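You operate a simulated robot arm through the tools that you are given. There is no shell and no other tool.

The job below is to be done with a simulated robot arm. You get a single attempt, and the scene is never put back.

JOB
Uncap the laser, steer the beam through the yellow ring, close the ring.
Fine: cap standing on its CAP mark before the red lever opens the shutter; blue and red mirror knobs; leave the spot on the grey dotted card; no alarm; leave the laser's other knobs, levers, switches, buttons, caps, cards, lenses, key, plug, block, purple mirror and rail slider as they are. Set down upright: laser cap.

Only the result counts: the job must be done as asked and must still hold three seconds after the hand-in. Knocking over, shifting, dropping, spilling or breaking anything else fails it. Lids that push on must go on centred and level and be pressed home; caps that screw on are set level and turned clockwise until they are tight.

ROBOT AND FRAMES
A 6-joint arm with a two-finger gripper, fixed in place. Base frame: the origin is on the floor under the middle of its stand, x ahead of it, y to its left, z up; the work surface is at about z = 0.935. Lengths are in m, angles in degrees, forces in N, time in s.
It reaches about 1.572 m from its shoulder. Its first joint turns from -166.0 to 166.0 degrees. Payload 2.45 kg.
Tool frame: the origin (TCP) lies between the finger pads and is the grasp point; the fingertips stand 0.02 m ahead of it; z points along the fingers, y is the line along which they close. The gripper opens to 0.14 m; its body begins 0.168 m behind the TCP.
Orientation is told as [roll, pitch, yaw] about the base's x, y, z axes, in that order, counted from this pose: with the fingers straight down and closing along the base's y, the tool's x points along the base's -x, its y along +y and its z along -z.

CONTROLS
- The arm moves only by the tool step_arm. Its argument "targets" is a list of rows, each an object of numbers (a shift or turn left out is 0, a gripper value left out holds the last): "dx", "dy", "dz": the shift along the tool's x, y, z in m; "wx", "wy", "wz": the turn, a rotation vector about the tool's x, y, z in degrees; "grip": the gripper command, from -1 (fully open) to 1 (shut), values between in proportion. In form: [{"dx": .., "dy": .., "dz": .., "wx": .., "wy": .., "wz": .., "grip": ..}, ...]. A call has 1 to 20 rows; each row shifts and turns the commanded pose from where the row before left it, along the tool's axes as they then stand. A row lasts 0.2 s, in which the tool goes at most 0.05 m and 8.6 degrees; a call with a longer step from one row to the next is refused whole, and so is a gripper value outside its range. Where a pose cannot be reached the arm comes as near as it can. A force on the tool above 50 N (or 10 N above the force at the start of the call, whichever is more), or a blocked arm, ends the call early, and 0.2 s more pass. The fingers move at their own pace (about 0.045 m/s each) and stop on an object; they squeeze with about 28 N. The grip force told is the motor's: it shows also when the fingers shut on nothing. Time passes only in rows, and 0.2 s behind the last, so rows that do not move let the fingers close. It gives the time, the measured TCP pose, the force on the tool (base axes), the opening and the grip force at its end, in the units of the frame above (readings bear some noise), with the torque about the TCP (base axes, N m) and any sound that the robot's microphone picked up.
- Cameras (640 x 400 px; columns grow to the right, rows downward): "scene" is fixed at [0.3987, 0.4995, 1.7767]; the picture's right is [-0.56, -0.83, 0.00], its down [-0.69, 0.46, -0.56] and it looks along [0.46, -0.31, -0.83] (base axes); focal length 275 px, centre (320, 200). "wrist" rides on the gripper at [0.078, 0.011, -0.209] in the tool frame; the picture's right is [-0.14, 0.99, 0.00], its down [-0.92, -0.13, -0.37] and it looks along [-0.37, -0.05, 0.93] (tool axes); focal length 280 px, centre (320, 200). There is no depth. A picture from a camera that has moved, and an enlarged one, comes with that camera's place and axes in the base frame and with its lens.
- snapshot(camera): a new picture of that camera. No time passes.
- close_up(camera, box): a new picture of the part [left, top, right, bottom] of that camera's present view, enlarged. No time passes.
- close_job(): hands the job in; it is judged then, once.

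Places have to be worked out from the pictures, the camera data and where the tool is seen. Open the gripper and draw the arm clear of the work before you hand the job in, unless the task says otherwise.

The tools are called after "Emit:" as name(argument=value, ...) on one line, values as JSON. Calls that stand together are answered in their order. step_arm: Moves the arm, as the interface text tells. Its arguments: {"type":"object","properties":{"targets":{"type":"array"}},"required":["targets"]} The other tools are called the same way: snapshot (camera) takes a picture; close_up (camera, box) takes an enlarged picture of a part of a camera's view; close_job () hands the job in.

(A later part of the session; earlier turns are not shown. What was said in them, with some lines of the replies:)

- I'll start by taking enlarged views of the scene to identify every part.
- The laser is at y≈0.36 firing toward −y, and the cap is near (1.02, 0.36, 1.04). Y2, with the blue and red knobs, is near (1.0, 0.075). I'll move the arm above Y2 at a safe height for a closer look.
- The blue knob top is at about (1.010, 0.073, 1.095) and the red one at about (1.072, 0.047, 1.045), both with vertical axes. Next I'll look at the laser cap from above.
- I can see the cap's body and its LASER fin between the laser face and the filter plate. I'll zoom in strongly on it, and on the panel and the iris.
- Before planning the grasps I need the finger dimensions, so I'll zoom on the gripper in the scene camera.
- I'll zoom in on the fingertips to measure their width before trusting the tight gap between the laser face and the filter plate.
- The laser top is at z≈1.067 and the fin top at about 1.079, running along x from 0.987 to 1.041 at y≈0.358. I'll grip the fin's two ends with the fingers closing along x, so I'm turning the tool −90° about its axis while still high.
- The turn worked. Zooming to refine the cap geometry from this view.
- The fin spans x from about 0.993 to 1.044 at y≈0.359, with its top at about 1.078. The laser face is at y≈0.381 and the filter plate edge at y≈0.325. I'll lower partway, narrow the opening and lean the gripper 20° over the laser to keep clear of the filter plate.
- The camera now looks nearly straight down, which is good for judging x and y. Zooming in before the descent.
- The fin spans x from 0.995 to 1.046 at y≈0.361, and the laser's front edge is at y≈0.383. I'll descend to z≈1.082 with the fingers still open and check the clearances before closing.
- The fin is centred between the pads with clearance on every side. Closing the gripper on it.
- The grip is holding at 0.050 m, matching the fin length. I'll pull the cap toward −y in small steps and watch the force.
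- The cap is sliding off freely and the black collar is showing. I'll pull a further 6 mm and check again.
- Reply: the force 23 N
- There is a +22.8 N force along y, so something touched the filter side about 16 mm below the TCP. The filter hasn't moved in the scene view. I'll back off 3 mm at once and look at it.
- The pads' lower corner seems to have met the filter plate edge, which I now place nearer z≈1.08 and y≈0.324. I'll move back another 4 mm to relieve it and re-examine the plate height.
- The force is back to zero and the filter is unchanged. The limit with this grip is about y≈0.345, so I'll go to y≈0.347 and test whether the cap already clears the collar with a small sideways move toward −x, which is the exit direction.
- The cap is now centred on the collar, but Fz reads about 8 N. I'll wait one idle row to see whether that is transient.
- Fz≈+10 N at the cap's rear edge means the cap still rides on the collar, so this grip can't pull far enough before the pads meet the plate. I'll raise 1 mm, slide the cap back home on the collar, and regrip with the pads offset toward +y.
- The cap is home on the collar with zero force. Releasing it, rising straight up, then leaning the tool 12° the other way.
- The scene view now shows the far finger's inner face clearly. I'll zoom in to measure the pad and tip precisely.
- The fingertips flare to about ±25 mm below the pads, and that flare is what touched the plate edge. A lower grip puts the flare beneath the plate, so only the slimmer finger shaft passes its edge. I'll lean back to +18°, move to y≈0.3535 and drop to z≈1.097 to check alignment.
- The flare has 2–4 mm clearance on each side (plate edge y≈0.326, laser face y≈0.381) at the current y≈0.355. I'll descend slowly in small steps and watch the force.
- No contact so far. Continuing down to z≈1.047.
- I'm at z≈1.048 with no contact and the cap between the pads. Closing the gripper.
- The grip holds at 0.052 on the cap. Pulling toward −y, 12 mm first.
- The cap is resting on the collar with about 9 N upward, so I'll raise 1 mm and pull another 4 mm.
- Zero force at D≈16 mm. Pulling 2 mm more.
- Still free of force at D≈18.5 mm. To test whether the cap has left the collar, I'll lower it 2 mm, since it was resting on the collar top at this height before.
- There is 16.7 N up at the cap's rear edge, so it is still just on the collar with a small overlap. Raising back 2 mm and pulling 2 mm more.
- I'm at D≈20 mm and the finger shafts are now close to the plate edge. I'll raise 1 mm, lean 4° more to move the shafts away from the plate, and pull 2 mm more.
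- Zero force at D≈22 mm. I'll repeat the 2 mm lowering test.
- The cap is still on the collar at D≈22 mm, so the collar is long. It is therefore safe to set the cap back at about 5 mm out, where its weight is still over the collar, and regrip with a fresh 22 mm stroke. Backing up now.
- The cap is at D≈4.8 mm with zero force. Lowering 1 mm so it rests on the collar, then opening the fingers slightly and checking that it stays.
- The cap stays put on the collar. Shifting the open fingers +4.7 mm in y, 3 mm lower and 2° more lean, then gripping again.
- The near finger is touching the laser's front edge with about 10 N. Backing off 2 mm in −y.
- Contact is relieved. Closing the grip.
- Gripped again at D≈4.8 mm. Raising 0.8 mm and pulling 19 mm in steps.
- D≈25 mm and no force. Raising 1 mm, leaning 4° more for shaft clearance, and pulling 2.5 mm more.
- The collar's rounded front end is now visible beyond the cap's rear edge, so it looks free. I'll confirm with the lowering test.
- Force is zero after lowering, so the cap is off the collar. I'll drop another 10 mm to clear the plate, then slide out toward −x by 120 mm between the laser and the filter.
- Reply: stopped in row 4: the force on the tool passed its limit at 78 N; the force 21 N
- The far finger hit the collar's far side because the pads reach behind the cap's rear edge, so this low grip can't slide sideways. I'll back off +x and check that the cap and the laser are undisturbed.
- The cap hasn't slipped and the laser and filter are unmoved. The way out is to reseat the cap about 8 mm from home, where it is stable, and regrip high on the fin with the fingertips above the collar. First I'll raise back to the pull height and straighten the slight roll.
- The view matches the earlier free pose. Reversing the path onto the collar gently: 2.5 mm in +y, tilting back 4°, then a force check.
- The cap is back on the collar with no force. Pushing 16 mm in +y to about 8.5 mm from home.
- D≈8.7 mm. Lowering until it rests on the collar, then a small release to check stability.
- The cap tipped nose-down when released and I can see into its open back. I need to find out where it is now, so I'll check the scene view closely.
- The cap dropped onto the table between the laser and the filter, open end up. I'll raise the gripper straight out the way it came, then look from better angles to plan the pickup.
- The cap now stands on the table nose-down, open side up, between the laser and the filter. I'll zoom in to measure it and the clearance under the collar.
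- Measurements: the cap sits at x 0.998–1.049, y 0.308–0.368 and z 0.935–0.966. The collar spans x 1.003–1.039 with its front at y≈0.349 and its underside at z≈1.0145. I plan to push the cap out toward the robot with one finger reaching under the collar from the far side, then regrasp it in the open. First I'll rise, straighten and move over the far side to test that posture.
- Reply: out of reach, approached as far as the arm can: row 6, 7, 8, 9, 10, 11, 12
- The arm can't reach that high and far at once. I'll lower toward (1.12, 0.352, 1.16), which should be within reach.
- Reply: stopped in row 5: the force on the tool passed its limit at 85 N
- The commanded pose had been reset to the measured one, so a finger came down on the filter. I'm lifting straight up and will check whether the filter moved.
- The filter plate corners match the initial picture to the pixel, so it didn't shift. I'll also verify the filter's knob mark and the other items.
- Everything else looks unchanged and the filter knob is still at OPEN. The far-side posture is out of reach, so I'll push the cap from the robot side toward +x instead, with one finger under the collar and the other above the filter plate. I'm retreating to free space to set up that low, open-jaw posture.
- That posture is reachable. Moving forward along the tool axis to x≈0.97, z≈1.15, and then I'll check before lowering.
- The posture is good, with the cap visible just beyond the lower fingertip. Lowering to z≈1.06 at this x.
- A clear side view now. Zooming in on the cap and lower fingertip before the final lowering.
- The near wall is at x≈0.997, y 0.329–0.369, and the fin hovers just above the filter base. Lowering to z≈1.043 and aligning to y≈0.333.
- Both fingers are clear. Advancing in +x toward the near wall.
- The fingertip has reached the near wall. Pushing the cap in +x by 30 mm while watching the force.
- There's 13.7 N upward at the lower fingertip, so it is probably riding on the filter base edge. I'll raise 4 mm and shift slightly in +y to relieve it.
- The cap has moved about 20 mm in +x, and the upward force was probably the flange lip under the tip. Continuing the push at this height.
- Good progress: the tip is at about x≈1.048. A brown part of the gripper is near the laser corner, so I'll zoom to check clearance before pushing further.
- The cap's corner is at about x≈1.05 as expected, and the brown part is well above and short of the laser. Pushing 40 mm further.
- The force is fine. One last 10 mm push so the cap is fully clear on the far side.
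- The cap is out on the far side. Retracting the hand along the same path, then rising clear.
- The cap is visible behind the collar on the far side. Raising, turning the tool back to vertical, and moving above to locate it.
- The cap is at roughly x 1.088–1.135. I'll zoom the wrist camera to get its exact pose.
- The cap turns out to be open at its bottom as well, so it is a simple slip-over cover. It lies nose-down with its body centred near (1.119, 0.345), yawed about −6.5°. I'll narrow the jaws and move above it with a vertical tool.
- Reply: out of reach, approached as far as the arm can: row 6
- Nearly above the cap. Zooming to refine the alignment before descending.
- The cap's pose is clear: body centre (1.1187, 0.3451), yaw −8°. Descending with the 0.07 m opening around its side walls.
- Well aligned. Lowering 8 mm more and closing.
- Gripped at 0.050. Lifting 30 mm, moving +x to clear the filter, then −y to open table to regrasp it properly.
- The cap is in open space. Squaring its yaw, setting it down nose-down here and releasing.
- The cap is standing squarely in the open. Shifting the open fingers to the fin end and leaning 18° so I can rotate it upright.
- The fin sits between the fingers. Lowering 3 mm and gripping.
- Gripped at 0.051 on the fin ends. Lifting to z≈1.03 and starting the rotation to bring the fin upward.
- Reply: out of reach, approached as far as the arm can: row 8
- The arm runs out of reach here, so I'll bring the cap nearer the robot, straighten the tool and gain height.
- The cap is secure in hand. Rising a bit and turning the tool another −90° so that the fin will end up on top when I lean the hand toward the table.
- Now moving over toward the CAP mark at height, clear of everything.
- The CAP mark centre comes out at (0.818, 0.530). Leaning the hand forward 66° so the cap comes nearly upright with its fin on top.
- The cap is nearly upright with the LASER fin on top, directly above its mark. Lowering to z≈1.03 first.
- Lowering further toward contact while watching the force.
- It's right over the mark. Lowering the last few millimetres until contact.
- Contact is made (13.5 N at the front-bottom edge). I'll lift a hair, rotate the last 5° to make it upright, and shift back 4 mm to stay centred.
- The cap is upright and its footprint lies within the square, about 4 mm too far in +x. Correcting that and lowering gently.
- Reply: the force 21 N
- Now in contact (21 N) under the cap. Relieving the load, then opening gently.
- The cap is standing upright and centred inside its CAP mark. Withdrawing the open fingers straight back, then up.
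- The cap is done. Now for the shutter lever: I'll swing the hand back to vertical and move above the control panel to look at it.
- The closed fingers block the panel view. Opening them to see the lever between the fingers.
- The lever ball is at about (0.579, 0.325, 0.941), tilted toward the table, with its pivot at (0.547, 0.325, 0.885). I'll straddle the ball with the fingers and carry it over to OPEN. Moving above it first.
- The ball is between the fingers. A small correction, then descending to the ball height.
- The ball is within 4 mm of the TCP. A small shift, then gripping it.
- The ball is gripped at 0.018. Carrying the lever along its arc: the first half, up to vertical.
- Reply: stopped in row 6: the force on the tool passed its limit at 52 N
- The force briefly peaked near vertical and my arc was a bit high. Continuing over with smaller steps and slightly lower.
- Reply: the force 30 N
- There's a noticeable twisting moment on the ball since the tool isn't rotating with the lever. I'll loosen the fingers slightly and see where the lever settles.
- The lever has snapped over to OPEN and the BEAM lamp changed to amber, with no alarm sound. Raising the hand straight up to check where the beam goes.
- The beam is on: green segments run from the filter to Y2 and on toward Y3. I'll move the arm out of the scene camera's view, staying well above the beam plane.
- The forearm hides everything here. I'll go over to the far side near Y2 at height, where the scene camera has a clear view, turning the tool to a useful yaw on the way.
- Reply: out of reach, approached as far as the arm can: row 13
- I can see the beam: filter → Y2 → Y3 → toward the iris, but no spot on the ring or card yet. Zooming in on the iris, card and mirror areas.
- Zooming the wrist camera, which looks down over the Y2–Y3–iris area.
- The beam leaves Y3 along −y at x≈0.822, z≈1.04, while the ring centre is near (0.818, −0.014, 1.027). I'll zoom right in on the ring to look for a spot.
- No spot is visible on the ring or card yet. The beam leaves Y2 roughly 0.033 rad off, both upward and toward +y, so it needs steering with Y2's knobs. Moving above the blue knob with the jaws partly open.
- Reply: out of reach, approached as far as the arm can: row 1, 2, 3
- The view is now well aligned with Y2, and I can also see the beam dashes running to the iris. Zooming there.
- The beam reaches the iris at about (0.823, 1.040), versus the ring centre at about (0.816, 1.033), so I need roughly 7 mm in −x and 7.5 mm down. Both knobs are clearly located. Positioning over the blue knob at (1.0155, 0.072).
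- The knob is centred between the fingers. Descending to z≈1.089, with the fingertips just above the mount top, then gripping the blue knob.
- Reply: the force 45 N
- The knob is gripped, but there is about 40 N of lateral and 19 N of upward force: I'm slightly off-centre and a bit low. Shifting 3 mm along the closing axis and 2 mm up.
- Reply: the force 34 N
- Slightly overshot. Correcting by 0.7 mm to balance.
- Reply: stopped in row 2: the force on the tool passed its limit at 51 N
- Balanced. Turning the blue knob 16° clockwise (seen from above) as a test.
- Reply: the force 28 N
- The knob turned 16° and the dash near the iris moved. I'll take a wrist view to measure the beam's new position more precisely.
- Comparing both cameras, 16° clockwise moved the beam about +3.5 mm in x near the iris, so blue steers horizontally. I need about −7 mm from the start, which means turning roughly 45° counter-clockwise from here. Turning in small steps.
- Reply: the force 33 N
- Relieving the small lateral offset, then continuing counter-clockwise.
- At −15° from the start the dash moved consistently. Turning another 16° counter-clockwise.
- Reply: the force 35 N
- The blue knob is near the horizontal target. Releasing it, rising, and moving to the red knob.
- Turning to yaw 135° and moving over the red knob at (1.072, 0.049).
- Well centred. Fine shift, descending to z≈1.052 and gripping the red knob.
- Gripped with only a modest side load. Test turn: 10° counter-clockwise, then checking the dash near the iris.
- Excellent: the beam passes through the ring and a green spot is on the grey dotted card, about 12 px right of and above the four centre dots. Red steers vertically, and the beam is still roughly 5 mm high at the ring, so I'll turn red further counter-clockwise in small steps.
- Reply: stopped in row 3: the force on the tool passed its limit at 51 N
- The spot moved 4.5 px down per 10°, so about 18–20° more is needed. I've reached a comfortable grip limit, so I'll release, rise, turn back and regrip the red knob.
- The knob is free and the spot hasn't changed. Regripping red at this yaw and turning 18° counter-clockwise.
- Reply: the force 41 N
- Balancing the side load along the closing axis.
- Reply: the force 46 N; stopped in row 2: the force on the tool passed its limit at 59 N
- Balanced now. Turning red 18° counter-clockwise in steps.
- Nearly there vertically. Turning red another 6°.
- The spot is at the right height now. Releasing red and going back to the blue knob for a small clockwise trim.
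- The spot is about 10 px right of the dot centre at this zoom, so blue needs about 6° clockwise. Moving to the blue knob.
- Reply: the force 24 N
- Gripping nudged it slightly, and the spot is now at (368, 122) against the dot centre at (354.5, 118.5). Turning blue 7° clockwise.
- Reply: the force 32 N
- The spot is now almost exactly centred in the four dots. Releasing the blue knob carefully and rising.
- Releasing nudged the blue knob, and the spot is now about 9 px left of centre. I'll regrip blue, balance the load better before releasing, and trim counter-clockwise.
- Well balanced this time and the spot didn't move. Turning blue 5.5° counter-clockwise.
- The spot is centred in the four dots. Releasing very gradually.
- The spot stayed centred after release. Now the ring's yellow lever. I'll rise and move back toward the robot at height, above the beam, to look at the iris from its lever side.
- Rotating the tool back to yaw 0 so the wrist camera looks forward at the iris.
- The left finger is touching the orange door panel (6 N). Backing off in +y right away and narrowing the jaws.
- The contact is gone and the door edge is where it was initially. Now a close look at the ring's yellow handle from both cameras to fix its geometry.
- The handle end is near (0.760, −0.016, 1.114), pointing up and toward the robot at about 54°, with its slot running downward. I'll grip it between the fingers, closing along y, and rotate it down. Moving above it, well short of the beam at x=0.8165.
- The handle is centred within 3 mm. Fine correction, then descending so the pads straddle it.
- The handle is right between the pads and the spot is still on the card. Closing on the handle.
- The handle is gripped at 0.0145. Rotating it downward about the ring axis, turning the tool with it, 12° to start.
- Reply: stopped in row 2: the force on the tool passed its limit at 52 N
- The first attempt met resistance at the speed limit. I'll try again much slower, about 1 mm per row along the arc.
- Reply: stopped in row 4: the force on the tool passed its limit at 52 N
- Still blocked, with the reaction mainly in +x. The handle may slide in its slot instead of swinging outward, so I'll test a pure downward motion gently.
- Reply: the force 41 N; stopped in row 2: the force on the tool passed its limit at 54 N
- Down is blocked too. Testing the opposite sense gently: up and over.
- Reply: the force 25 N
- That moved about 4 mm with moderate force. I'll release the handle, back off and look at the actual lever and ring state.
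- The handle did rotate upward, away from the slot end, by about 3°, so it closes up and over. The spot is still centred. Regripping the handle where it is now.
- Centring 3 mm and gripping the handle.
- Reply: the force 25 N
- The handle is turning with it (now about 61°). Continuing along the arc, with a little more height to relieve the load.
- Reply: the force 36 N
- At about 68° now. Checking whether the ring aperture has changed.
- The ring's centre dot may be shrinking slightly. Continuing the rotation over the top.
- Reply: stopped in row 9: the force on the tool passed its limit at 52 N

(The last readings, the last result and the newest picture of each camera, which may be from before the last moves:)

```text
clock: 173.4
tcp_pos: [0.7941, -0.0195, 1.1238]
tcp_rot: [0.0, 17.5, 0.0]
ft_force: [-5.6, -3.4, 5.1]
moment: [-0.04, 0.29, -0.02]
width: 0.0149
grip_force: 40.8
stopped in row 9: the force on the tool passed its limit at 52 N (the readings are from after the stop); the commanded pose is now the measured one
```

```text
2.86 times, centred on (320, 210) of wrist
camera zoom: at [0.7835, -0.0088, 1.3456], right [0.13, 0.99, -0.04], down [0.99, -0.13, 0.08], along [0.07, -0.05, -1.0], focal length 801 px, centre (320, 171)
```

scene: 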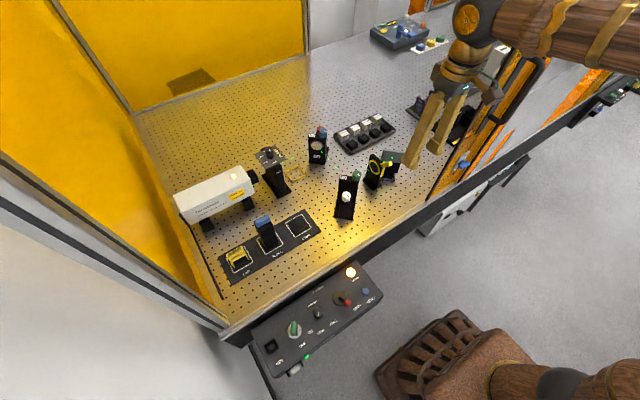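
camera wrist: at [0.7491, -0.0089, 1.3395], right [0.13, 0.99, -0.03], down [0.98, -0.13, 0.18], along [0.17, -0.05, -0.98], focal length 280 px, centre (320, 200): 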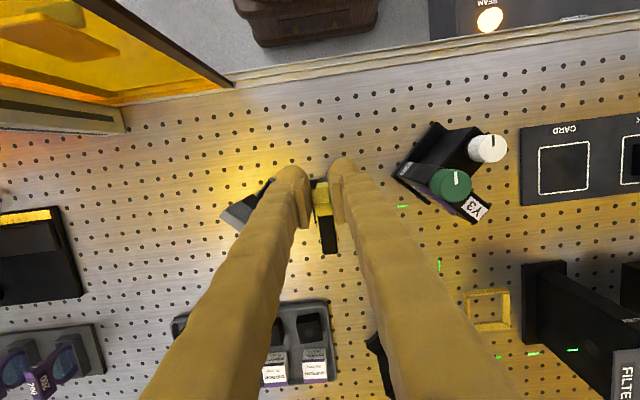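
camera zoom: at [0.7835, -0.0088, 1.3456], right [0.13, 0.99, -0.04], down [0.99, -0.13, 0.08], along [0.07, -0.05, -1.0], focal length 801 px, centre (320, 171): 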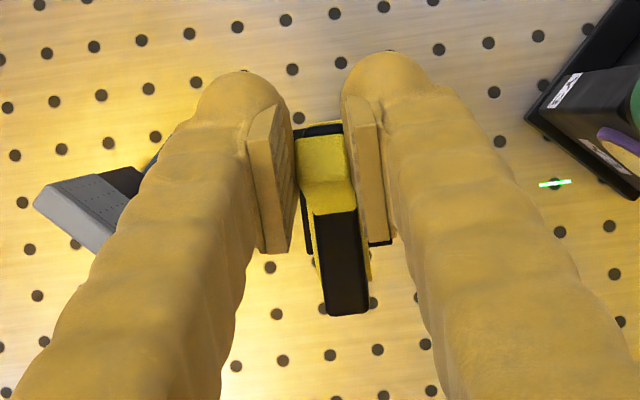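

The dot is clearly fainter and smaller, so the ring is closing. Continuing over the top in small steps.

Emit:
step_arm(targets=[{"dx": -0.0014, "dz": -0.0004, "wy": 0.85}, {"dx": -0.0014, "dz": -0.0004, "wy": 0.85}, {"dx": -0.0014, "dz": -0.0004, "wy": 0.85}, {"dx": -0.0014, "dz": -0.0003, "wy": 0.85}, {"dx": -0.0014, "dz": -0.0003, "wy": 0.85}, {"dx": -0.0014, "dz": -0.0003, "wy": 0.85}, {"dx": -0.0014, "dz": -0.0002, "wy": 0.85}, {"dx": -0.0014, "dz": -0.0002, "wy": 0.85}])

Emit:
close_up(camera="scene", box=[374, 150, 400, 176])

```text
clock: 174.5
tcp_pos: [0.801, -0.0194, 1.124]
tcp_rot: [-0.1, 21.3, 0.0]
ft_force: [-2.6, -3.0, 7.2]
moment: [-0.03, 0.14, -0.01]
width: 0.0147
grip_force: 40.7
stopped in row 5: the force on the tool passed its limit at 53 N (the readings are from after the stop); the commanded pose is now the measured one
```

```text
15.38 times, centred on (387, 163) of scene
camera zoom: at [0.3987, 0.4995, 1.7767], right [-0.56, -0.83, 0.0], down [-0.69, 0.46, -0.56], along [0.46, -0.31, -0.83], focal length 4238 px, centre (-711, 769)
```

zoom: 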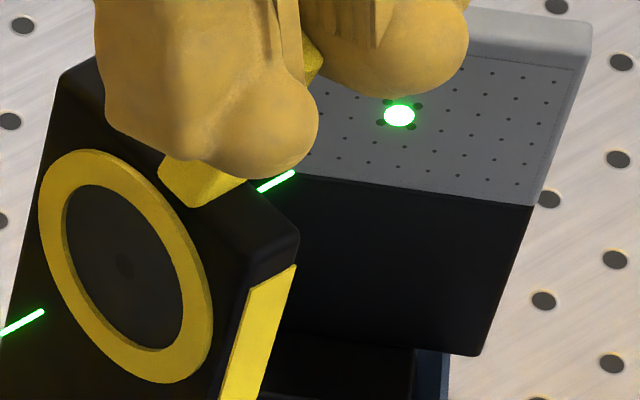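

It keeps turning (about 80°) and the spot is still through the ring. Continuing at a slower pace.

Emit:
step_arm(targets=[{"dx": -0.0009, "dz": -0.0003, "wy": 0.5}, {"dx": -0.0009, "dz": -0.0003, "wy": 0.5}, {"dx": -0.0009, "dz": -0.0003, "wy": 0.5}, {"dx": -0.0009, "dz": -0.0003, "wy": 0.5}, {"dx": -0.0009, "dz": -0.0003, "wy": 0.5}, {"dx": -0.0009, "dz": -0.0003, "wy": 0.5}, {"dx": -0.0009, "dz": -0.0003, "wy": 0.5}, {"dx": -0.0009, "dz": -0.0003, "wy": 0.5}, {"dx": -0.0009, "dz": -0.0003, "wy": 0.5}, {"dx": -0.0009, "dz": -0.0003, "wy": 0.5}, {"dx": -0.0009, "dz": -0.0003, "wy": 0.5}, {"dx": -0.0009, "dz": -0.0003, "wy": 0.5}, {"dx": -0.0009, "dz": -0.0003, "wy": 0.5}, {"dx": -0.0009, "dz": -0.0003, "wy": 0.5}])

Emit:
close_up(camera="scene", box=[374, 150, 400, 176])

```text
clock: 176.7
tcp_pos: [0.8105, -0.0195, 1.1256]
tcp_rot: [-0.2, 25.9, 0.0]
ft_force: [-2.0, -0.6, 3.3]
moment: [-0.06, 0.16, 0.01]
width: 0.0147
grip_force: 40.8
stopped in row 10: the force on the tool passed its limit at 52 N (the readings are from after the stop); the commanded pose is now the measured one
```

```text
15.38 times, centred on (387, 163) of scene
camera zoom: at [0.3987, 0.4995, 1.7767], right [-0.56, -0.83, 0.0], down [-0.69, 0.46, -0.56], along [0.46, -0.31, -0.83], focal length 4238 px, centre (-711, 769)
```

zoom: 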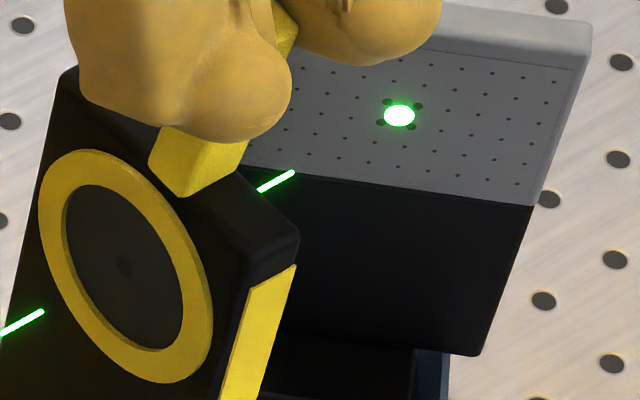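

Now near the top at about 86°. Continuing past vertical.

Emit:
step_arm(targets=[{"dx": -0.0009, "dz": -0.0004, "wy": 0.5}, {"dx": -0.0009, "dz": -0.0004, "wy": 0.5}, {"dx": -0.0009, "dz": -0.0004, "wy": 0.5}, {"dx": -0.0009, "dz": -0.0004, "wy": 0.5}, {"dx": -0.0009, "dz": -0.0004, "wy": 0.5}, {"dx": -0.0009, "dz": -0.0004, "wy": 0.5}, {"dx": -0.0009, "dz": -0.0004, "wy": 0.5}, {"dx": -0.0009, "dz": -0.0004, "wy": 0.5}, {"dx": -0.0009, "dz": -0.0004, "wy": 0.5}, {"dx": -0.0009, "dz": -0.0004, "wy": 0.5}, {"dx": -0.0009, "dz": -0.0004, "wy": 0.5}, {"dx": -0.0009, "dz": -0.0004, "wy": 0.5}])

Emit:
close_up(camera="scene", box=[374, 150, 400, 176])

```text
clock: 179.2
tcp_pos: [0.8203, -0.0192, 1.1261]
tcp_rot: [-0.1, 31.7, 0.0]
ft_force: [-1.8, -2.4, 2.8]
moment: [-0.02, 0.25, 0.0]
width: 0.0143
grip_force: 40.2
stopped in row 12: the force on the tool passed its limit at 51 N (the readings are from after the stop); the commanded pose is now the measured one
```

```text
15.38 times, centred on (387, 163) of scene
camera zoom: at [0.3987, 0.4995, 1.7767], right [-0.56, -0.83, 0.0], down [-0.69, 0.46, -0.56], along [0.46, -0.31, -0.83], focal length 4238 px, centre (-711, 769)
```

zoom: 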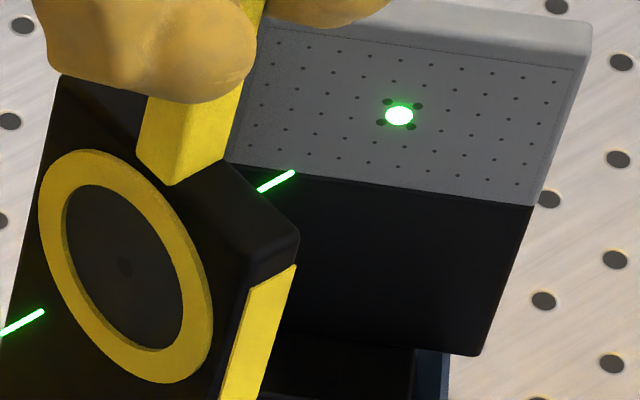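

Just past the top now, with the spot still centred through the ring. Continuing along the arc with the correct tangent for the current tilt.

Emit:
step_arm(targets=[{"dx": -0.0009, "dz": -0.0005, "wy": 0.65}, {"dx": -0.0009, "dz": -0.0005, "wy": 0.65}, {"dx": -0.0009, "dz": -0.0005, "wy": 0.65}, {"dx": -0.0009, "dz": -0.0005, "wy": 0.65}, {"dx": -0.0009, "dz": -0.0005, "wy": 0.65}, {"dx": -0.0009, "dz": -0.0005, "wy": 0.65}, {"dx": -0.0009, "dz": -0.0005, "wy": 0.65}, {"dx": -0.0009, "dz": -0.0005, "wy": 0.65}, {"dx": -0.0009, "dz": -0.0005, "wy": 0.65}, {"dx": -0.0009, "dz": -0.0005, "wy": 0.65}, {"dx": -0.0009, "dz": -0.0005, "wy": 0.65}, {"dx": -0.0009, "dz": -0.0005, "wy": 0.65}, {"dx": -0.0009, "dz": -0.0005, "wy": 0.65}, {"dx": -0.0009, "dz": -0.0005, "wy": 0.65}, {"dx": -0.0009, "dz": -0.0005, "wy": 0.65}])

Emit:
close_up(camera="scene", box=[370, 145, 400, 176])

```text
clock: 181.9
tcp_pos: [0.8312, -0.0195, 1.1244]
tcp_rot: [-0.1, 39.2, 0.0]
ft_force: [-1.7, -3.3, 6.2]
moment: [-0.04, 0.25, -0.01]
width: 0.0146
grip_force: 40.7
out of reach, approached as far as the arm can: row 13
stopped in row 13: the force on the tool passed its limit at 56 N (the readings are from after the stop); the commanded pose is now the measured one
```

```text
12.90 times, centred on (385, 160) of scene
camera zoom: at [0.3987, 0.4995, 1.7767], right [-0.56, -0.83, 0.0], down [-0.69, 0.46, -0.56], along [0.46, -0.31, -0.83], focal length 3554 px, centre (-519, 710)
```

zoom: 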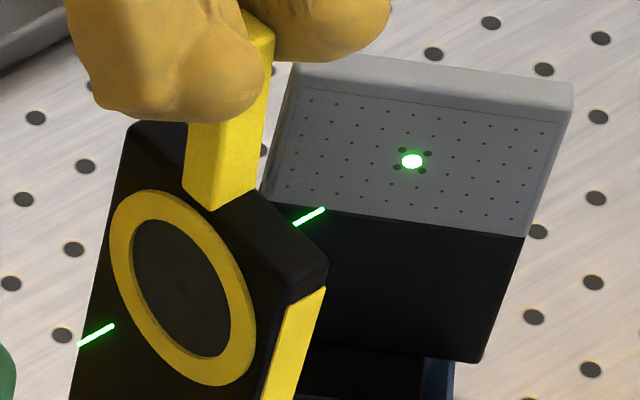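

The spot has begun to shrink as the ring closes, so the direction is right. The arm is at a joint limit with this lean, so I'll release, straighten the tool and regrip the handle from above.

Emit:
step_arm(targets=[{"grip": 0.6}, {"grip": 0.3}, {"grip": 0.3}, {"dz": -0.03}, {"dz": -0.035}, {"wy": -7.8}, {"wy": -7.8}, {"wy": -7.8}, {"wy": -7.8}, {"wy": -8.0}, {}])

Emit:
close_up(camera="scene", box=[365, 140, 405, 180])

Emit:
close_up(camera="wrist", box=[220, 100, 420, 260])

```text
clock: 184.3
tcp_pos: [0.8325, -0.018, 1.1238]
tcp_rot: [-0.1, -0.2, 0.2]
ft_force: [0.9, 0.4, 1.4]
moment: [-0.06, 0.04, 0.0]
width: 0.049
grip_force: 0.1
out of reach, approached as far as the arm can: row 4, 5
```

```text
10.00 times, centred on (385, 160) of scene
camera zoom: at [0.3987, 0.4995, 1.7767], right [-0.56, -0.83, 0.0], down [-0.69, 0.46, -0.56], along [0.46, -0.31, -0.83], focal length 2754 px, centre (-330, 600)
```

zoom: 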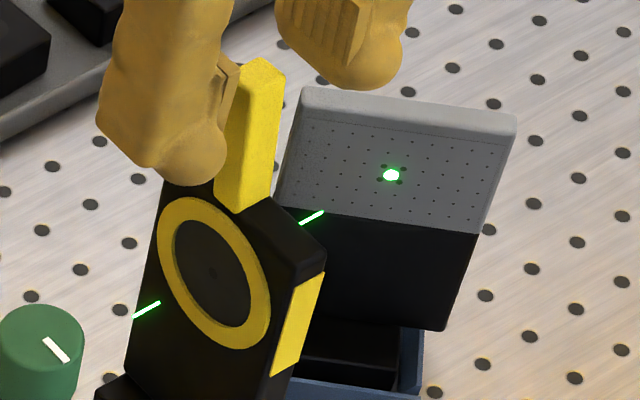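

```text
2.50 times, centred on (320, 180) of wrist
camera zoom: at [0.754, -0.0088, 1.333], right [0.14, 0.99, 0.0], down [0.92, -0.13, 0.37], along [0.37, -0.05, -0.93], focal length 701 px, centre (320, 250)
```

zoom: 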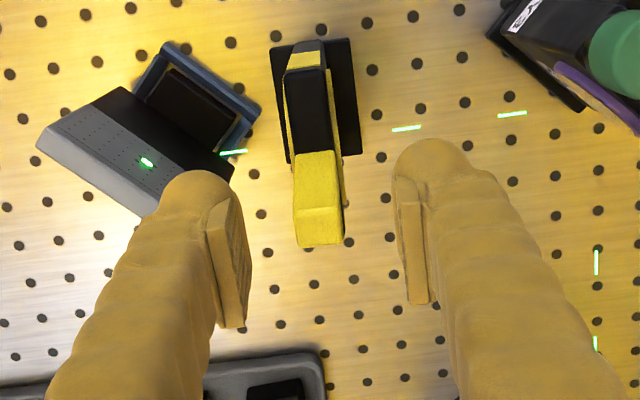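

The handle now stands at about 97° and the spot is small but still centred. Regripping with the vertical tool.

Emit:
step_arm(targets=[{"dx": 0.004, "dy": -0.001, "dz": 0.004}, {}, {"grip": 0.6}, {"grip": 1}, {"grip": 1}, {}])

Emit:
step_arm(targets=[{"dx": -0.0009, "dz": 0.0001, "wy": 0.6}, {"dx": -0.0009, "dz": 0.0001, "wy": 0.6}, {"dx": -0.0009, "dz": 0.0001, "wy": 0.6}, {"dx": -0.0009, "dz": 0.0001, "wy": 0.6}, {"dx": -0.0009, "dz": 0.0001, "wy": 0.6}, {"dx": -0.0009, "dz": 0.0001, "wy": 0.6}, {"dx": -0.0009, "dz": 0.0001, "wy": 0.6}, {"dx": -0.0009, "dz": 0.0001, "wy": 0.6}, {"dx": -0.0009, "dz": 0.0001, "wy": 0.6}, {"dx": -0.0009, "dz": 0.0001, "wy": 0.6}])

Emit:
close_up(camera="scene", box=[365, 140, 405, 180])

```text
clock: 185.7
tcp_pos: [0.8282, -0.0197, 1.1205]
tcp_rot: [-0.2, 0.0, 0.1]
ft_force: [-0.5, 3.7, -1.1]
moment: [0.04, -0.02, -0.03]
width: 0.0145
grip_force: 40.8
```

```text
clock: 187.9
tcp_pos: [0.8357, -0.0206, 1.1198]
tcp_rot: [0.0, 6.0, 0.1]
ft_force: [1.8, 23.1, 21.0]
moment: [0.27, 0.16, -0.02]
width: 0.0147
grip_force: 40.2
```

```text
10.00 times, centred on (385, 160) of scene
camera zoom: at [0.3987, 0.4995, 1.7767], right [-0.56, -0.83, 0.0], down [-0.69, 0.46, -0.56], along [0.46, -0.31, -0.83], focal length 2754 px, centre (-330, 600)
```

zoom: 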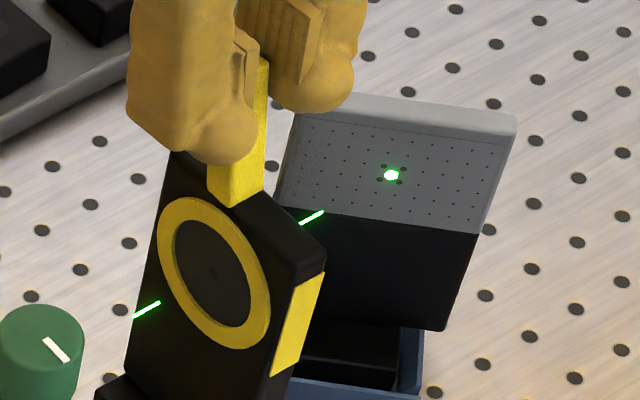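

Emit:
step_arm(targets=[{"dy": 0.0005, "dz": -0.001}, {"dx": -0.001, "wy": 0.65}, {"dx": -0.001, "wy": 0.65}, {"dx": -0.001, "wy": 0.65}, {"dx": -0.001, "wy": 0.65}, {"dx": -0.001, "wy": 0.65}, {"dx": -0.001, "wy": 0.65}, {"dx": -0.001, "wy": 0.65}, {"dx": -0.001, "wy": 0.65}, {"dx": -0.001, "wy": 0.65}, {"dx": -0.001, "wy": 0.65}])

Emit:
close_up(camera="scene", box=[365, 140, 405, 180])

```text
clock: 190.3
tcp_pos: [0.846, -0.0198, 1.1165]
tcp_rot: [-0.2, 12.6, 0.2]
ft_force: [-21.3, 3.9, -37.5]
moment: [0.01, 0.86, 0.0]
width: 0.0145
grip_force: 40.8
```

```text
10.00 times, centred on (385, 160) of scene
camera zoom: at [0.3987, 0.4995, 1.7767], right [-0.56, -0.83, 0.0], down [-0.69, 0.46, -0.56], along [0.46, -0.31, -0.83], focal length 2754 px, centre (-330, 600)
```

zoom: 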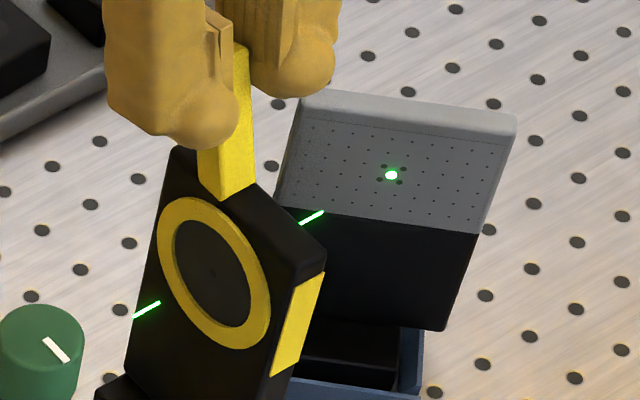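

The spot keeps shrinking and is still centred. Correcting height slightly and continuing.

Emit:
step_arm(targets=[{"dz": 0.0012}, {"dx": -0.001, "dz": 0.0001, "wy": 0.65}, {"dx": -0.001, "dz": 0.0001, "wy": 0.65}, {"dx": -0.001, "dz": 0.0001, "wy": 0.65}, {"dx": -0.001, "dz": 0.0001, "wy": 0.65}, {"dx": -0.001, "dz": 0.0001, "wy": 0.65}, {"dx": -0.001, "dz": 0.0001, "wy": 0.65}, {"dx": -0.001, "dz": 0.0001, "wy": 0.65}, {"dx": -0.001, "dz": 0.0001, "wy": 0.65}, {"dx": -0.001, "dz": 0.0001, "wy": 0.65}, {"dx": -0.001, "dz": 0.0001, "wy": 0.65}])

Emit:
close_up(camera="scene", box=[365, 140, 405, 180])

```text
clock: 192.7
tcp_pos: [0.8549, -0.0193, 1.1138]
tcp_rot: [-0.1, 19.0, 0.1]
ft_force: [0.5, -0.8, 6.9]
moment: [-0.03, 0.3, -0.03]
width: 0.0144
grip_force: 40.6
```

```text
10.00 times, centred on (385, 160) of scene
camera zoom: at [0.3987, 0.4995, 1.7767], right [-0.56, -0.83, 0.0], down [-0.69, 0.46, -0.56], along [0.46, -0.31, -0.83], focal length 2754 px, centre (-330, 600)
```

zoom: 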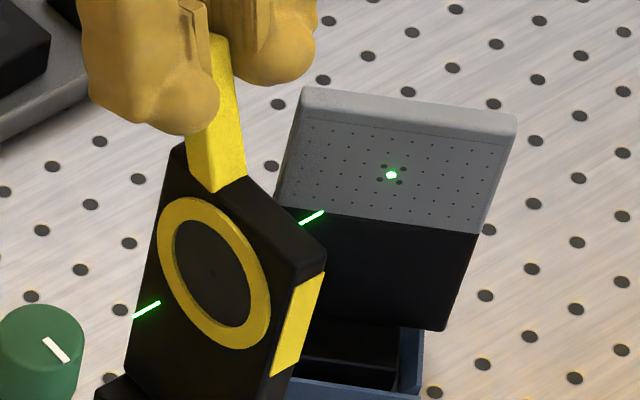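

Smooth now, with small forces. Continuing with a longer stretch.

Emit:
step_arm(targets=[{"dx": -0.001, "dz": 5e-05, "wy": 0.65}, {"dx": -0.001, "dz": 0.0001, "wy": 0.65}, {"dx": -0.001, "dz": 5e-05, "wy": 0.65}, {"dx": -0.001, "dz": 0.0001, "wy": 0.65}, {"dx": -0.001, "dz": 5e-05, "wy": 0.65}, {"dx": -0.001, "dz": 0.0001, "wy": 0.65}, {"dx": -0.001, "dz": 5e-05, "wy": 0.65}, {"dx": -0.001, "dz": 0.0001, "wy": 0.65}, {"dx": -0.001, "dz": 5e-05, "wy": 0.65}, {"dx": -0.001, "dz": 0.0001, "wy": 0.65}, {"dx": -0.001, "dz": 5e-05, "wy": 0.65}, {"dx": -0.001, "dz": 0.0001, "wy": 0.65}, {"dx": -0.001, "dz": 5e-05, "wy": 0.65}, {"dx": -0.001, "dz": 0.0001, "wy": 0.65}])

Emit:
close_up(camera="scene", box=[365, 140, 405, 180])

```text
clock: 195.7
tcp_pos: [0.8678, -0.0192, 1.1073]
tcp_rot: [-0.1, 28.0, 0.0]
ft_force: [11.2, -10.6, 15.2]
moment: [-0.12, -0.13, 0.02]
width: 0.0144
grip_force: 40.8
```

```text
10.00 times, centred on (385, 160) of scene
camera zoom: at [0.3987, 0.4995, 1.7767], right [-0.56, -0.83, 0.0], down [-0.69, 0.46, -0.56], along [0.46, -0.31, -0.83], focal length 2754 px, centre (-330, 600)
```

zoom: 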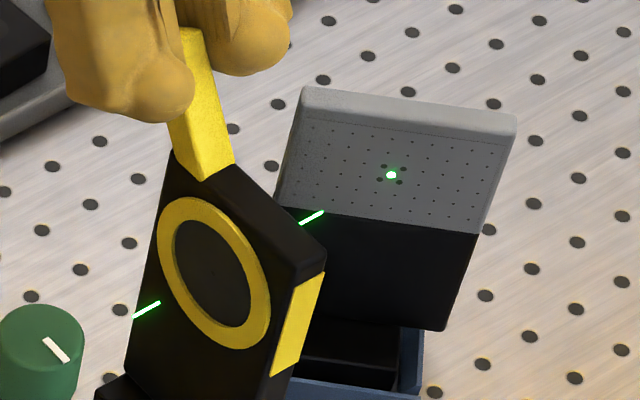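

Emit:
step_arm(targets=[{"dx": -0.001, "wy": 0.65}, {"dx": -0.001, "dz": 5e-05, "wy": 0.65}, {"dx": -0.001, "dz": 5e-05, "wy": 0.65}, {"dx": -0.001, "dz": 5e-05, "wy": 0.65}, {"dx": -0.001, "dz": 5e-05, "wy": 0.65}, {"dx": -0.001, "dz": 5e-05, "wy": 0.65}, {"dx": -0.001, "dz": 5e-05, "wy": 0.65}, {"dx": -0.001, "dz": 5e-05, "wy": 0.65}, {"dx": -0.001, "dz": 5e-05, "wy": 0.65}, {"dx": -0.001, "dz": 5e-05, "wy": 0.65}])

Emit:
close_up(camera="scene", box=[365, 140, 405, 180])

Emit:
close_up(camera="scene", box=[374, 157, 390, 173])

```text
clock: 197.9
tcp_pos: [0.8751, -0.0196, 1.1016]
tcp_rot: [0.0, 34.7, -0.1]
ft_force: [-34.5, 5.9, -3.4]
moment: [0.06, -0.37, -0.05]
width: 0.0145
grip_force: 40.4
```

```text
10.00 times, centred on (385, 160) of scene
camera zoom: at [0.3987, 0.4995, 1.7767], right [-0.56, -0.83, 0.0], down [-0.69, 0.46, -0.56], along [0.46, -0.31, -0.83], focal length 2754 px, centre (-330, 600)
```

zoom: 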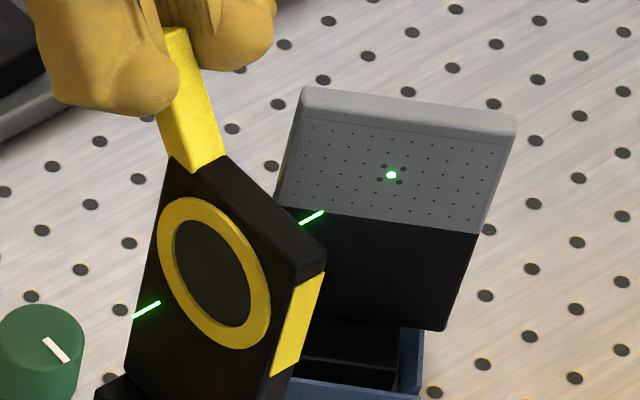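

```text
16.00 times, centred on (382, 165) of scene
camera zoom: at [0.3987, 0.4995, 1.7767], right [-0.56, -0.83, 0.0], down [-0.69, 0.46, -0.56], along [0.46, -0.31, -0.83], focal length 4407 px, centre (-672, 760)
```

zoom: 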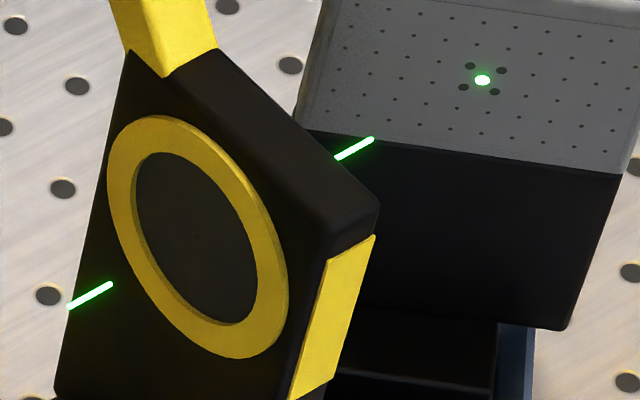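

The ring's hole is now tiny and the spot is a small dot in the centre of the card. There's a −34 N reaction, which may be the end stop. Pushing gently a little more to confirm.

Emit:
step_arm(targets=[{"dx": -0.0008, "dz": 0.0001, "wy": 0.5}, {"dx": -0.0008, "dz": 0.0001, "wy": 0.5}, {"dx": -0.0008, "dz": 0.0001, "wy": 0.5}, {"dx": -0.0008, "dz": 0.0001, "wy": 0.5}, {"dx": -0.0008, "dz": 0.0001, "wy": 0.5}])

Emit:
close_up(camera="scene", box=[365, 140, 405, 180])

```text
clock: 198.5
tcp_pos: [0.8744, -0.0204, 1.1024]
tcp_rot: [-0.1, 35.6, 0.0]
ft_force: [-22.3, -2.0, 5.1]
moment: [-0.02, -0.41, 0.03]
width: 0.0146
grip_force: 40.7
stopped in row 2: the force on the tool passed its limit at 51 N (the readings are from after the stop); the commanded pose is now the measured one
```

```text
10.00 times, centred on (385, 160) of scene
camera zoom: at [0.3987, 0.4995, 1.7767], right [-0.56, -0.83, 0.0], down [-0.69, 0.46, -0.56], along [0.46, -0.31, -0.83], focal length 2754 px, centre (-330, 600)
```

zoom: 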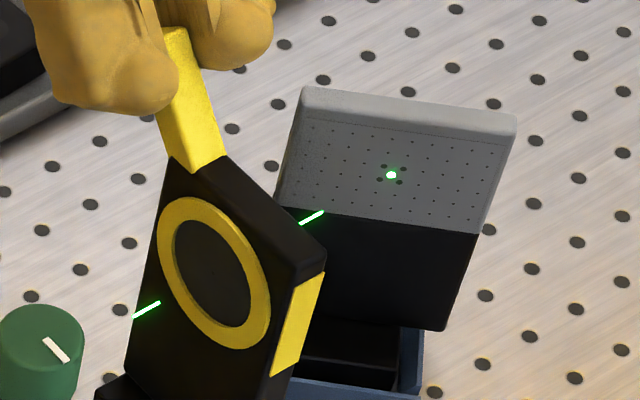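

No further motion at 51 N, so this looks like the end stop. Releasing the handle, straightening the tool in place and rising straight up.

Emit:
step_arm(targets=[{"grip": 0.6}, {"grip": 0.3}, {"grip": 0.3}, {"wy": -7.1}, {"wy": -7.1}, {"wy": -7.1}, {"wy": -7.1}, {"wy": -7.2}, {}])

Emit:
close_up(camera="wrist", box=[220, 100, 420, 260])

Emit:
close_up(camera="scene", box=[365, 140, 405, 180])

```text
clock: 200.5
tcp_pos: [0.8758, -0.0193, 1.1014]
tcp_rot: [0.0, 0.0, 0.1]
ft_force: [-0.1, 0.8, 0.3]
moment: [-0.01, 0.02, 0.02]
width: 0.0488
grip_force: 0.1
```

```text
2.50 times, centred on (320, 180) of wrist
camera zoom: at [0.798, -0.009, 1.3092], right [0.14, 0.99, 0.0], down [0.92, -0.13, 0.37], along [0.37, -0.05, -0.93], focal length 701 px, centre (320, 250)
```

zoom: 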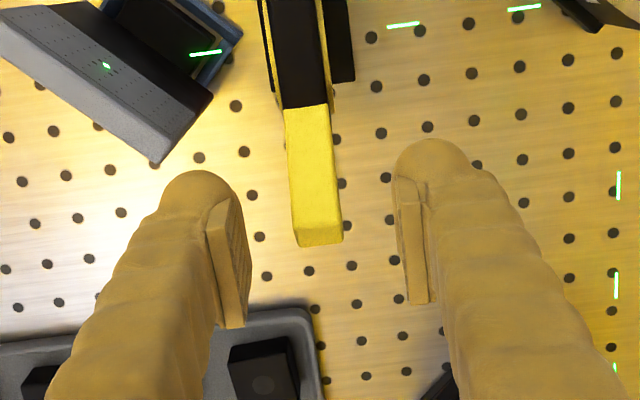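

```text
10.00 times, centred on (385, 160) of scene
camera zoom: at [0.3987, 0.4995, 1.7767], right [-0.56, -0.83, 0.0], down [-0.69, 0.46, -0.56], along [0.46, -0.31, -0.83], focal length 2754 px, centre (-330, 600)
```

zoom: 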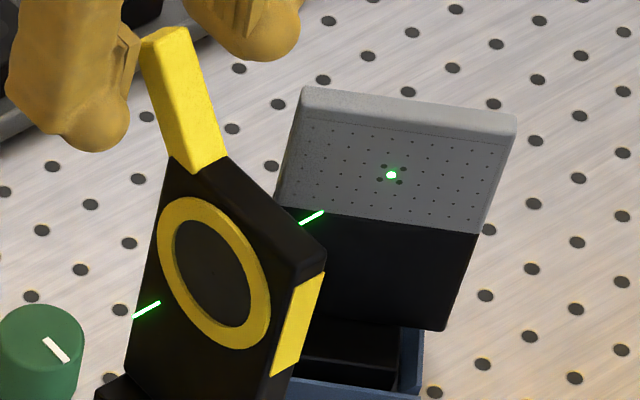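

The handle stays put and the small spot is still centred. To be sure it is fully closed, I'll regrip it and test for any remaining travel.

Emit:
step_arm(targets=[{"dx": 0.006, "dz": 0.003}, {}, {"grip": 0.6}, {"grip": 1}, {"grip": 1}, {}])

Emit:
step_arm(targets=[{"dx": -0.0008, "dz": 0.0006, "wy": 0.6}, {"dx": -0.0008, "dz": 0.0006, "wy": 0.6}, {"dx": -0.0008, "dz": 0.0006, "wy": 0.6}, {"dx": -0.0008, "dz": 0.0006, "wy": 0.6}, {"dx": -0.0008, "dz": 0.0006, "wy": 0.6}, {"dx": -0.0008, "dz": 0.0006, "wy": 0.6}, {"dx": -0.0008, "dz": 0.0006, "wy": 0.6}])

Emit:
close_up(camera="scene", box=[365, 140, 405, 180])

```text
clock: 201.9
tcp_pos: [0.8695, -0.0186, 1.098]
tcp_rot: [-0.2, -0.1, 0.1]
ft_force: [0.1, -8.2, -1.1]
moment: [-0.09, 0.02, -0.05]
width: 0.0146
grip_force: 39.7
```

```text
clock: 203.0
tcp_pos: [0.8712, -0.021, 1.0967]
tcp_rot: [-0.1, 2.6, 0.1]
ft_force: [-17.3, -2.8, 9.8]
moment: [-0.05, -0.34, -0.01]
width: 0.0146
grip_force: 40.6
stopped in row 5: the force on the tool passed its limit at 54 N (the readings are from after the stop); the commanded pose is now the measured one
```

```text
10.00 times, centred on (385, 160) of scene
camera zoom: at [0.3987, 0.4995, 1.7767], right [-0.56, -0.83, 0.0], down [-0.69, 0.46, -0.56], along [0.46, -0.31, -0.83], focal length 2754 px, centre (-330, 600)
```

zoom: 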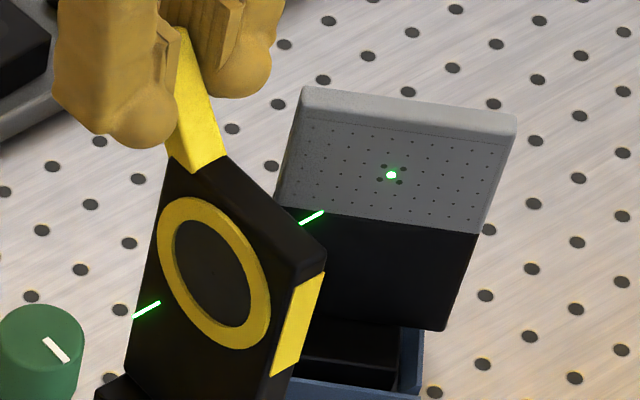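

It only gave about 1.7 mm of elastic play before 54 N, so the ring is fully closed. Releasing and rising clear.

Emit:
step_arm(targets=[{"grip": 0.6}, {"grip": 0.3}, {"grip": 0.2}, {"wy": -2.6}, {"dz": -0.03}, {"dz": -0.04}, {"dz": -0.045}, {"dz": -0.04}, {}])

Emit:
close_up(camera="scene", box=[365, 140, 405, 180])

Emit:
snapshot(camera="scene")

Emit:
snapshot(camera="wrist")

```text
clock: 205.0
tcp_pos: [0.8713, -0.018, 1.2503]
tcp_rot: [-0.1, 0.0, 0.1]
ft_force: [-0.3, 0.1, -0.2]
moment: [-0.01, 0.01, 0.0]
width: 0.056
grip_force: 0.2
```

```text
10.00 times, centred on (385, 160) of scene
camera zoom: at [0.3987, 0.4995, 1.7767], right [-0.56, -0.83, 0.0], down [-0.69, 0.46, -0.56], along [0.46, -0.31, -0.83], focal length 2754 px, centre (-330, 600)
```

zoom: 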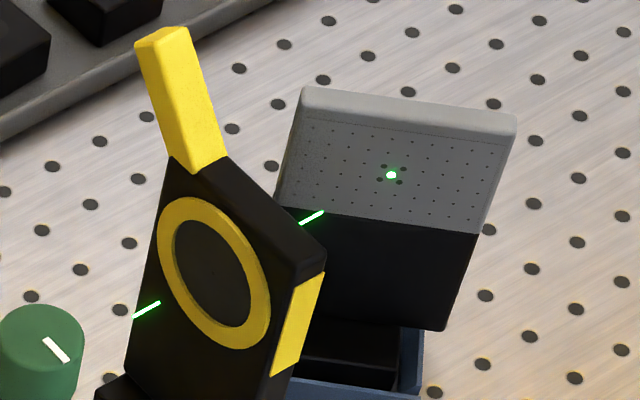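

```text
taken
```

scene: 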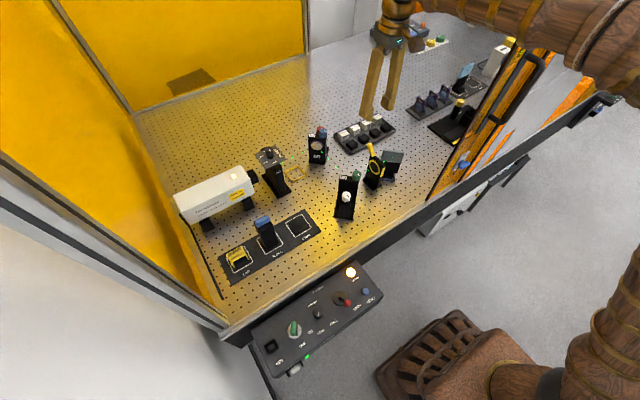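

```text
taken
camera wrist: at [0.7931, -0.0076, 1.459], right [0.14, 0.99, 0.0], down [0.92, -0.13, 0.37], along [0.37, -0.05, -0.93], focal length 280 px, centre (320, 200)
```

wrist: 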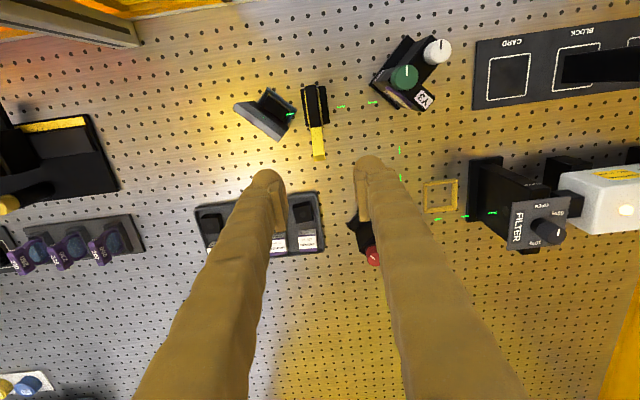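

The ring is closed, its handle stays put, and the spot sits centred on the dotted card. Opening the gripper and moving the arm clear, then a final check of everything.

Emit:
step_arm(targets=[{"dx": 0.03, "dy": 0.03, "grip": -0.5}, {"dx": 0.03, "dy": 0.03, "dz": -0.01, "grip": -0.5}, {"dx": 0.03, "dy": 0.03, "dz": -0.015}, {"dx": 0.03, "dy": 0.03, "dz": -0.02}, {"dx": 0.03, "dy": 0.03, "dz": -0.02}, {"dx": 0.03, "dy": 0.03, "dz": -0.02}, {"dx": 0.02, "dy": 0.03, "dz": -0.02}, {}])

Emit:
snapshot(camera="scene")

Emit:
close_up(camera="scene", box=[160, 120, 320, 280])

Emit:
close_up(camera="scene", box=[240, 250, 400, 380])

Emit:
close_up(camera="scene", box=[290, 110, 420, 230])

Emit:
close_up(camera="scene", box=[400, 20, 560, 150])

```text
clock: 206.8
tcp_pos: [0.6725, 0.1883, 1.3544]
tcp_rot: [0.0, -0.1, 0.1]
ft_force: [-0.4, 0.6, 0.4]
moment: [0.0, 0.02, 0.01]
width: 0.105
grip_force: 0.1
```

```text
taken
```

scene: 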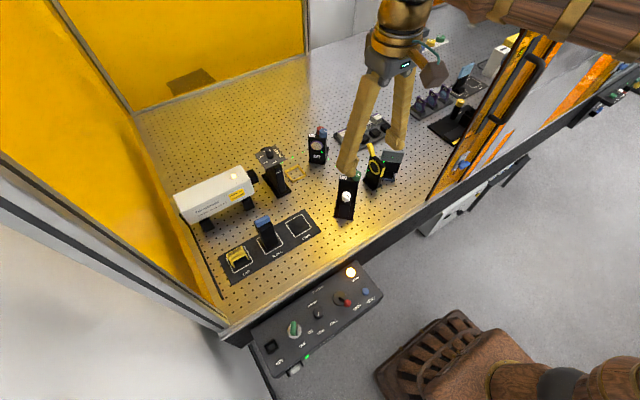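

```text
2.50 times, centred on (240, 200) of scene
camera zoom: at [0.3987, 0.4995, 1.7767], right [-0.56, -0.83, 0.0], down [-0.69, 0.46, -0.56], along [0.46, -0.31, -0.83], focal length 689 px, centre (520, 200)
```

zoom: 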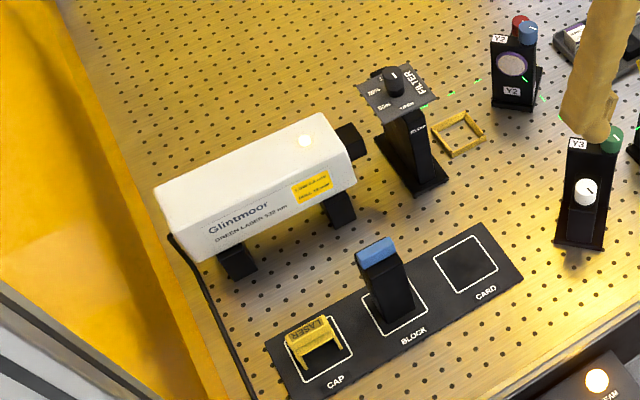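

```text
3.08 times, centred on (320, 315) of scene
camera zoom: at [0.3987, 0.4995, 1.7767], right [-0.56, -0.83, 0.0], down [-0.69, 0.46, -0.56], along [0.46, -0.31, -0.83], focal length 848 px, centre (320, -154)
```

zoom: 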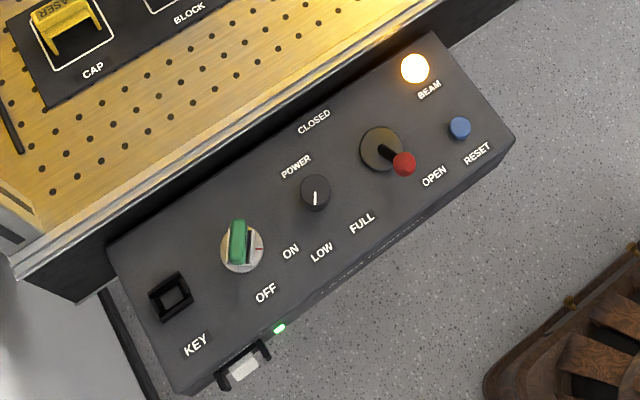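

```text
3.33 times, centred on (355, 170) of scene
camera zoom: at [0.3987, 0.4995, 1.7767], right [-0.56, -0.83, 0.0], down [-0.69, 0.46, -0.56], along [0.46, -0.31, -0.83], focal length 918 px, centre (203, 300)
```

zoom: 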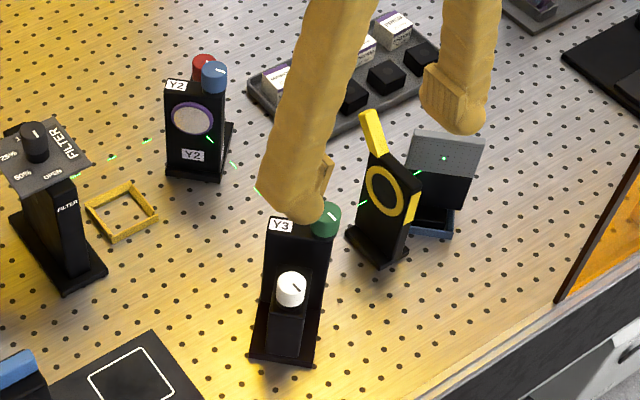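

```text
3.08 times, centred on (480, 85) of scene
camera zoom: at [0.3987, 0.4995, 1.7767], right [-0.56, -0.83, 0.0], down [-0.69, 0.46, -0.56], along [0.46, -0.31, -0.83], focal length 848 px, centre (-172, 554)
```

zoom: 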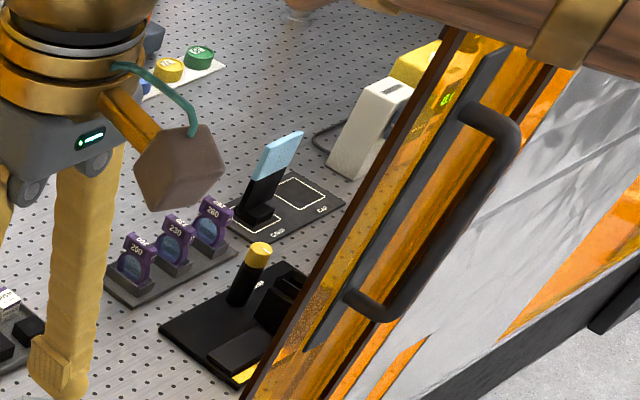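

All the final checks match the starting state: the filter is at OPEN, and the green and white knobs, panel key, power, door, block and other stations are unchanged. The cap stands on its mark, the lever is at OPEN, the ring is closed, and the spot is on the dotted card. I'll fully open the gripper and wait a moment to confirm it holds.

Emit:
step_arm(targets=[{"grip": -1, "dy": 0.02}, {"grip": -1, "dy": 0.02}, {"grip": -1}, {"grip": -1}, {"grip": -1}, {"grip": -1}])

Emit:
close_up(camera="scene", box=[360, 140, 410, 190])

Emit:
close_up(camera="scene", box=[215, 230, 275, 285])

```text
clock: 208.2
tcp_pos: [0.6715, 0.2297, 1.3542]
tcp_rot: [-0.1, 0.0, 0.0]
ft_force: [-0.5, -0.1, 0.0]
moment: [-0.01, -0.01, -0.01]
width: 0.1401
grip_force: 0.1
```

```text
8.00 times, centred on (385, 165) of scene
camera zoom: at [0.3987, 0.4995, 1.7767], right [-0.56, -0.83, 0.0], down [-0.69, 0.46, -0.56], along [0.46, -0.31, -0.83], focal length 2204 px, centre (-200, 480)
```

zoom: 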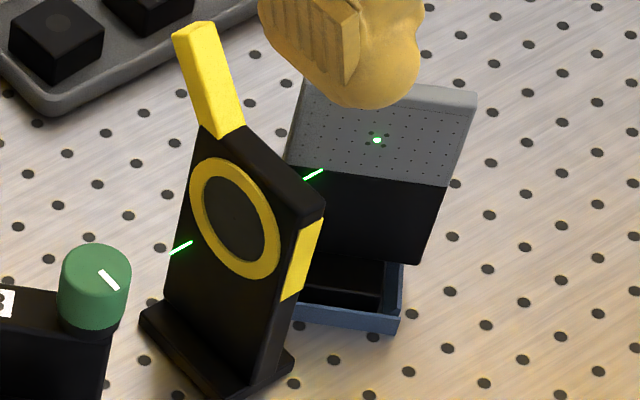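

```text
7.27 times, centred on (245, 258) of scene
camera zoom: at [0.3987, 0.4995, 1.7767], right [-0.56, -0.83, 0.0], down [-0.69, 0.46, -0.56], along [0.46, -0.31, -0.83], focal length 2003 px, centre (866, -218)
```

zoom: 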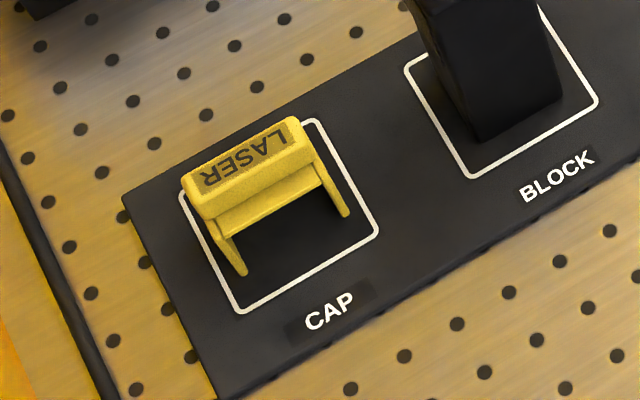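

The cap stands upright on its CAP mark, the shutter is open, and the beam passes the closed ring onto the four dots of the grey card. I heard no alarm, and the arm is clear with the gripper open. Handing in.

Emit:
close_job()

```text
The job is handed in.
```

I handed the job in with everything in place. The result hasn't come back, so I don't know whether it passed.

**State at hand-in:**
- **Cap:** upright and centred on its CAP mark, placed there before I opened the shutter.
- **Shutter:** the red lever is at OPEN, the BEAM lamp is amber, and I heard no alarm.
- **Beam:** steered with only the blue and red mirror knobs. The spot sits on the four centre dots of the grey card.
- **Ring:** the yellow handle is against its end stop, and the small spot still gets through.
- **Arm:** clear of the work, gripper open.

**What could count against it:**
- **Cap dropped:** while I was taking it off the laser it fell to the table between the laser and the filter. I pushed it clear, picked it up and set it upright.
- **Filter hit hard:** a finger came down on it with about 85 N.
- **Laser and door touched:** I bumped the laser collar at about 78 N, touched the laser's front edge at about 10 N, and brushed the orange door at about 6 N.

In the camera views afterwards the filter, laser, door, filter knob, green and white knobs, panel controls and other stations looked the same as at the start.
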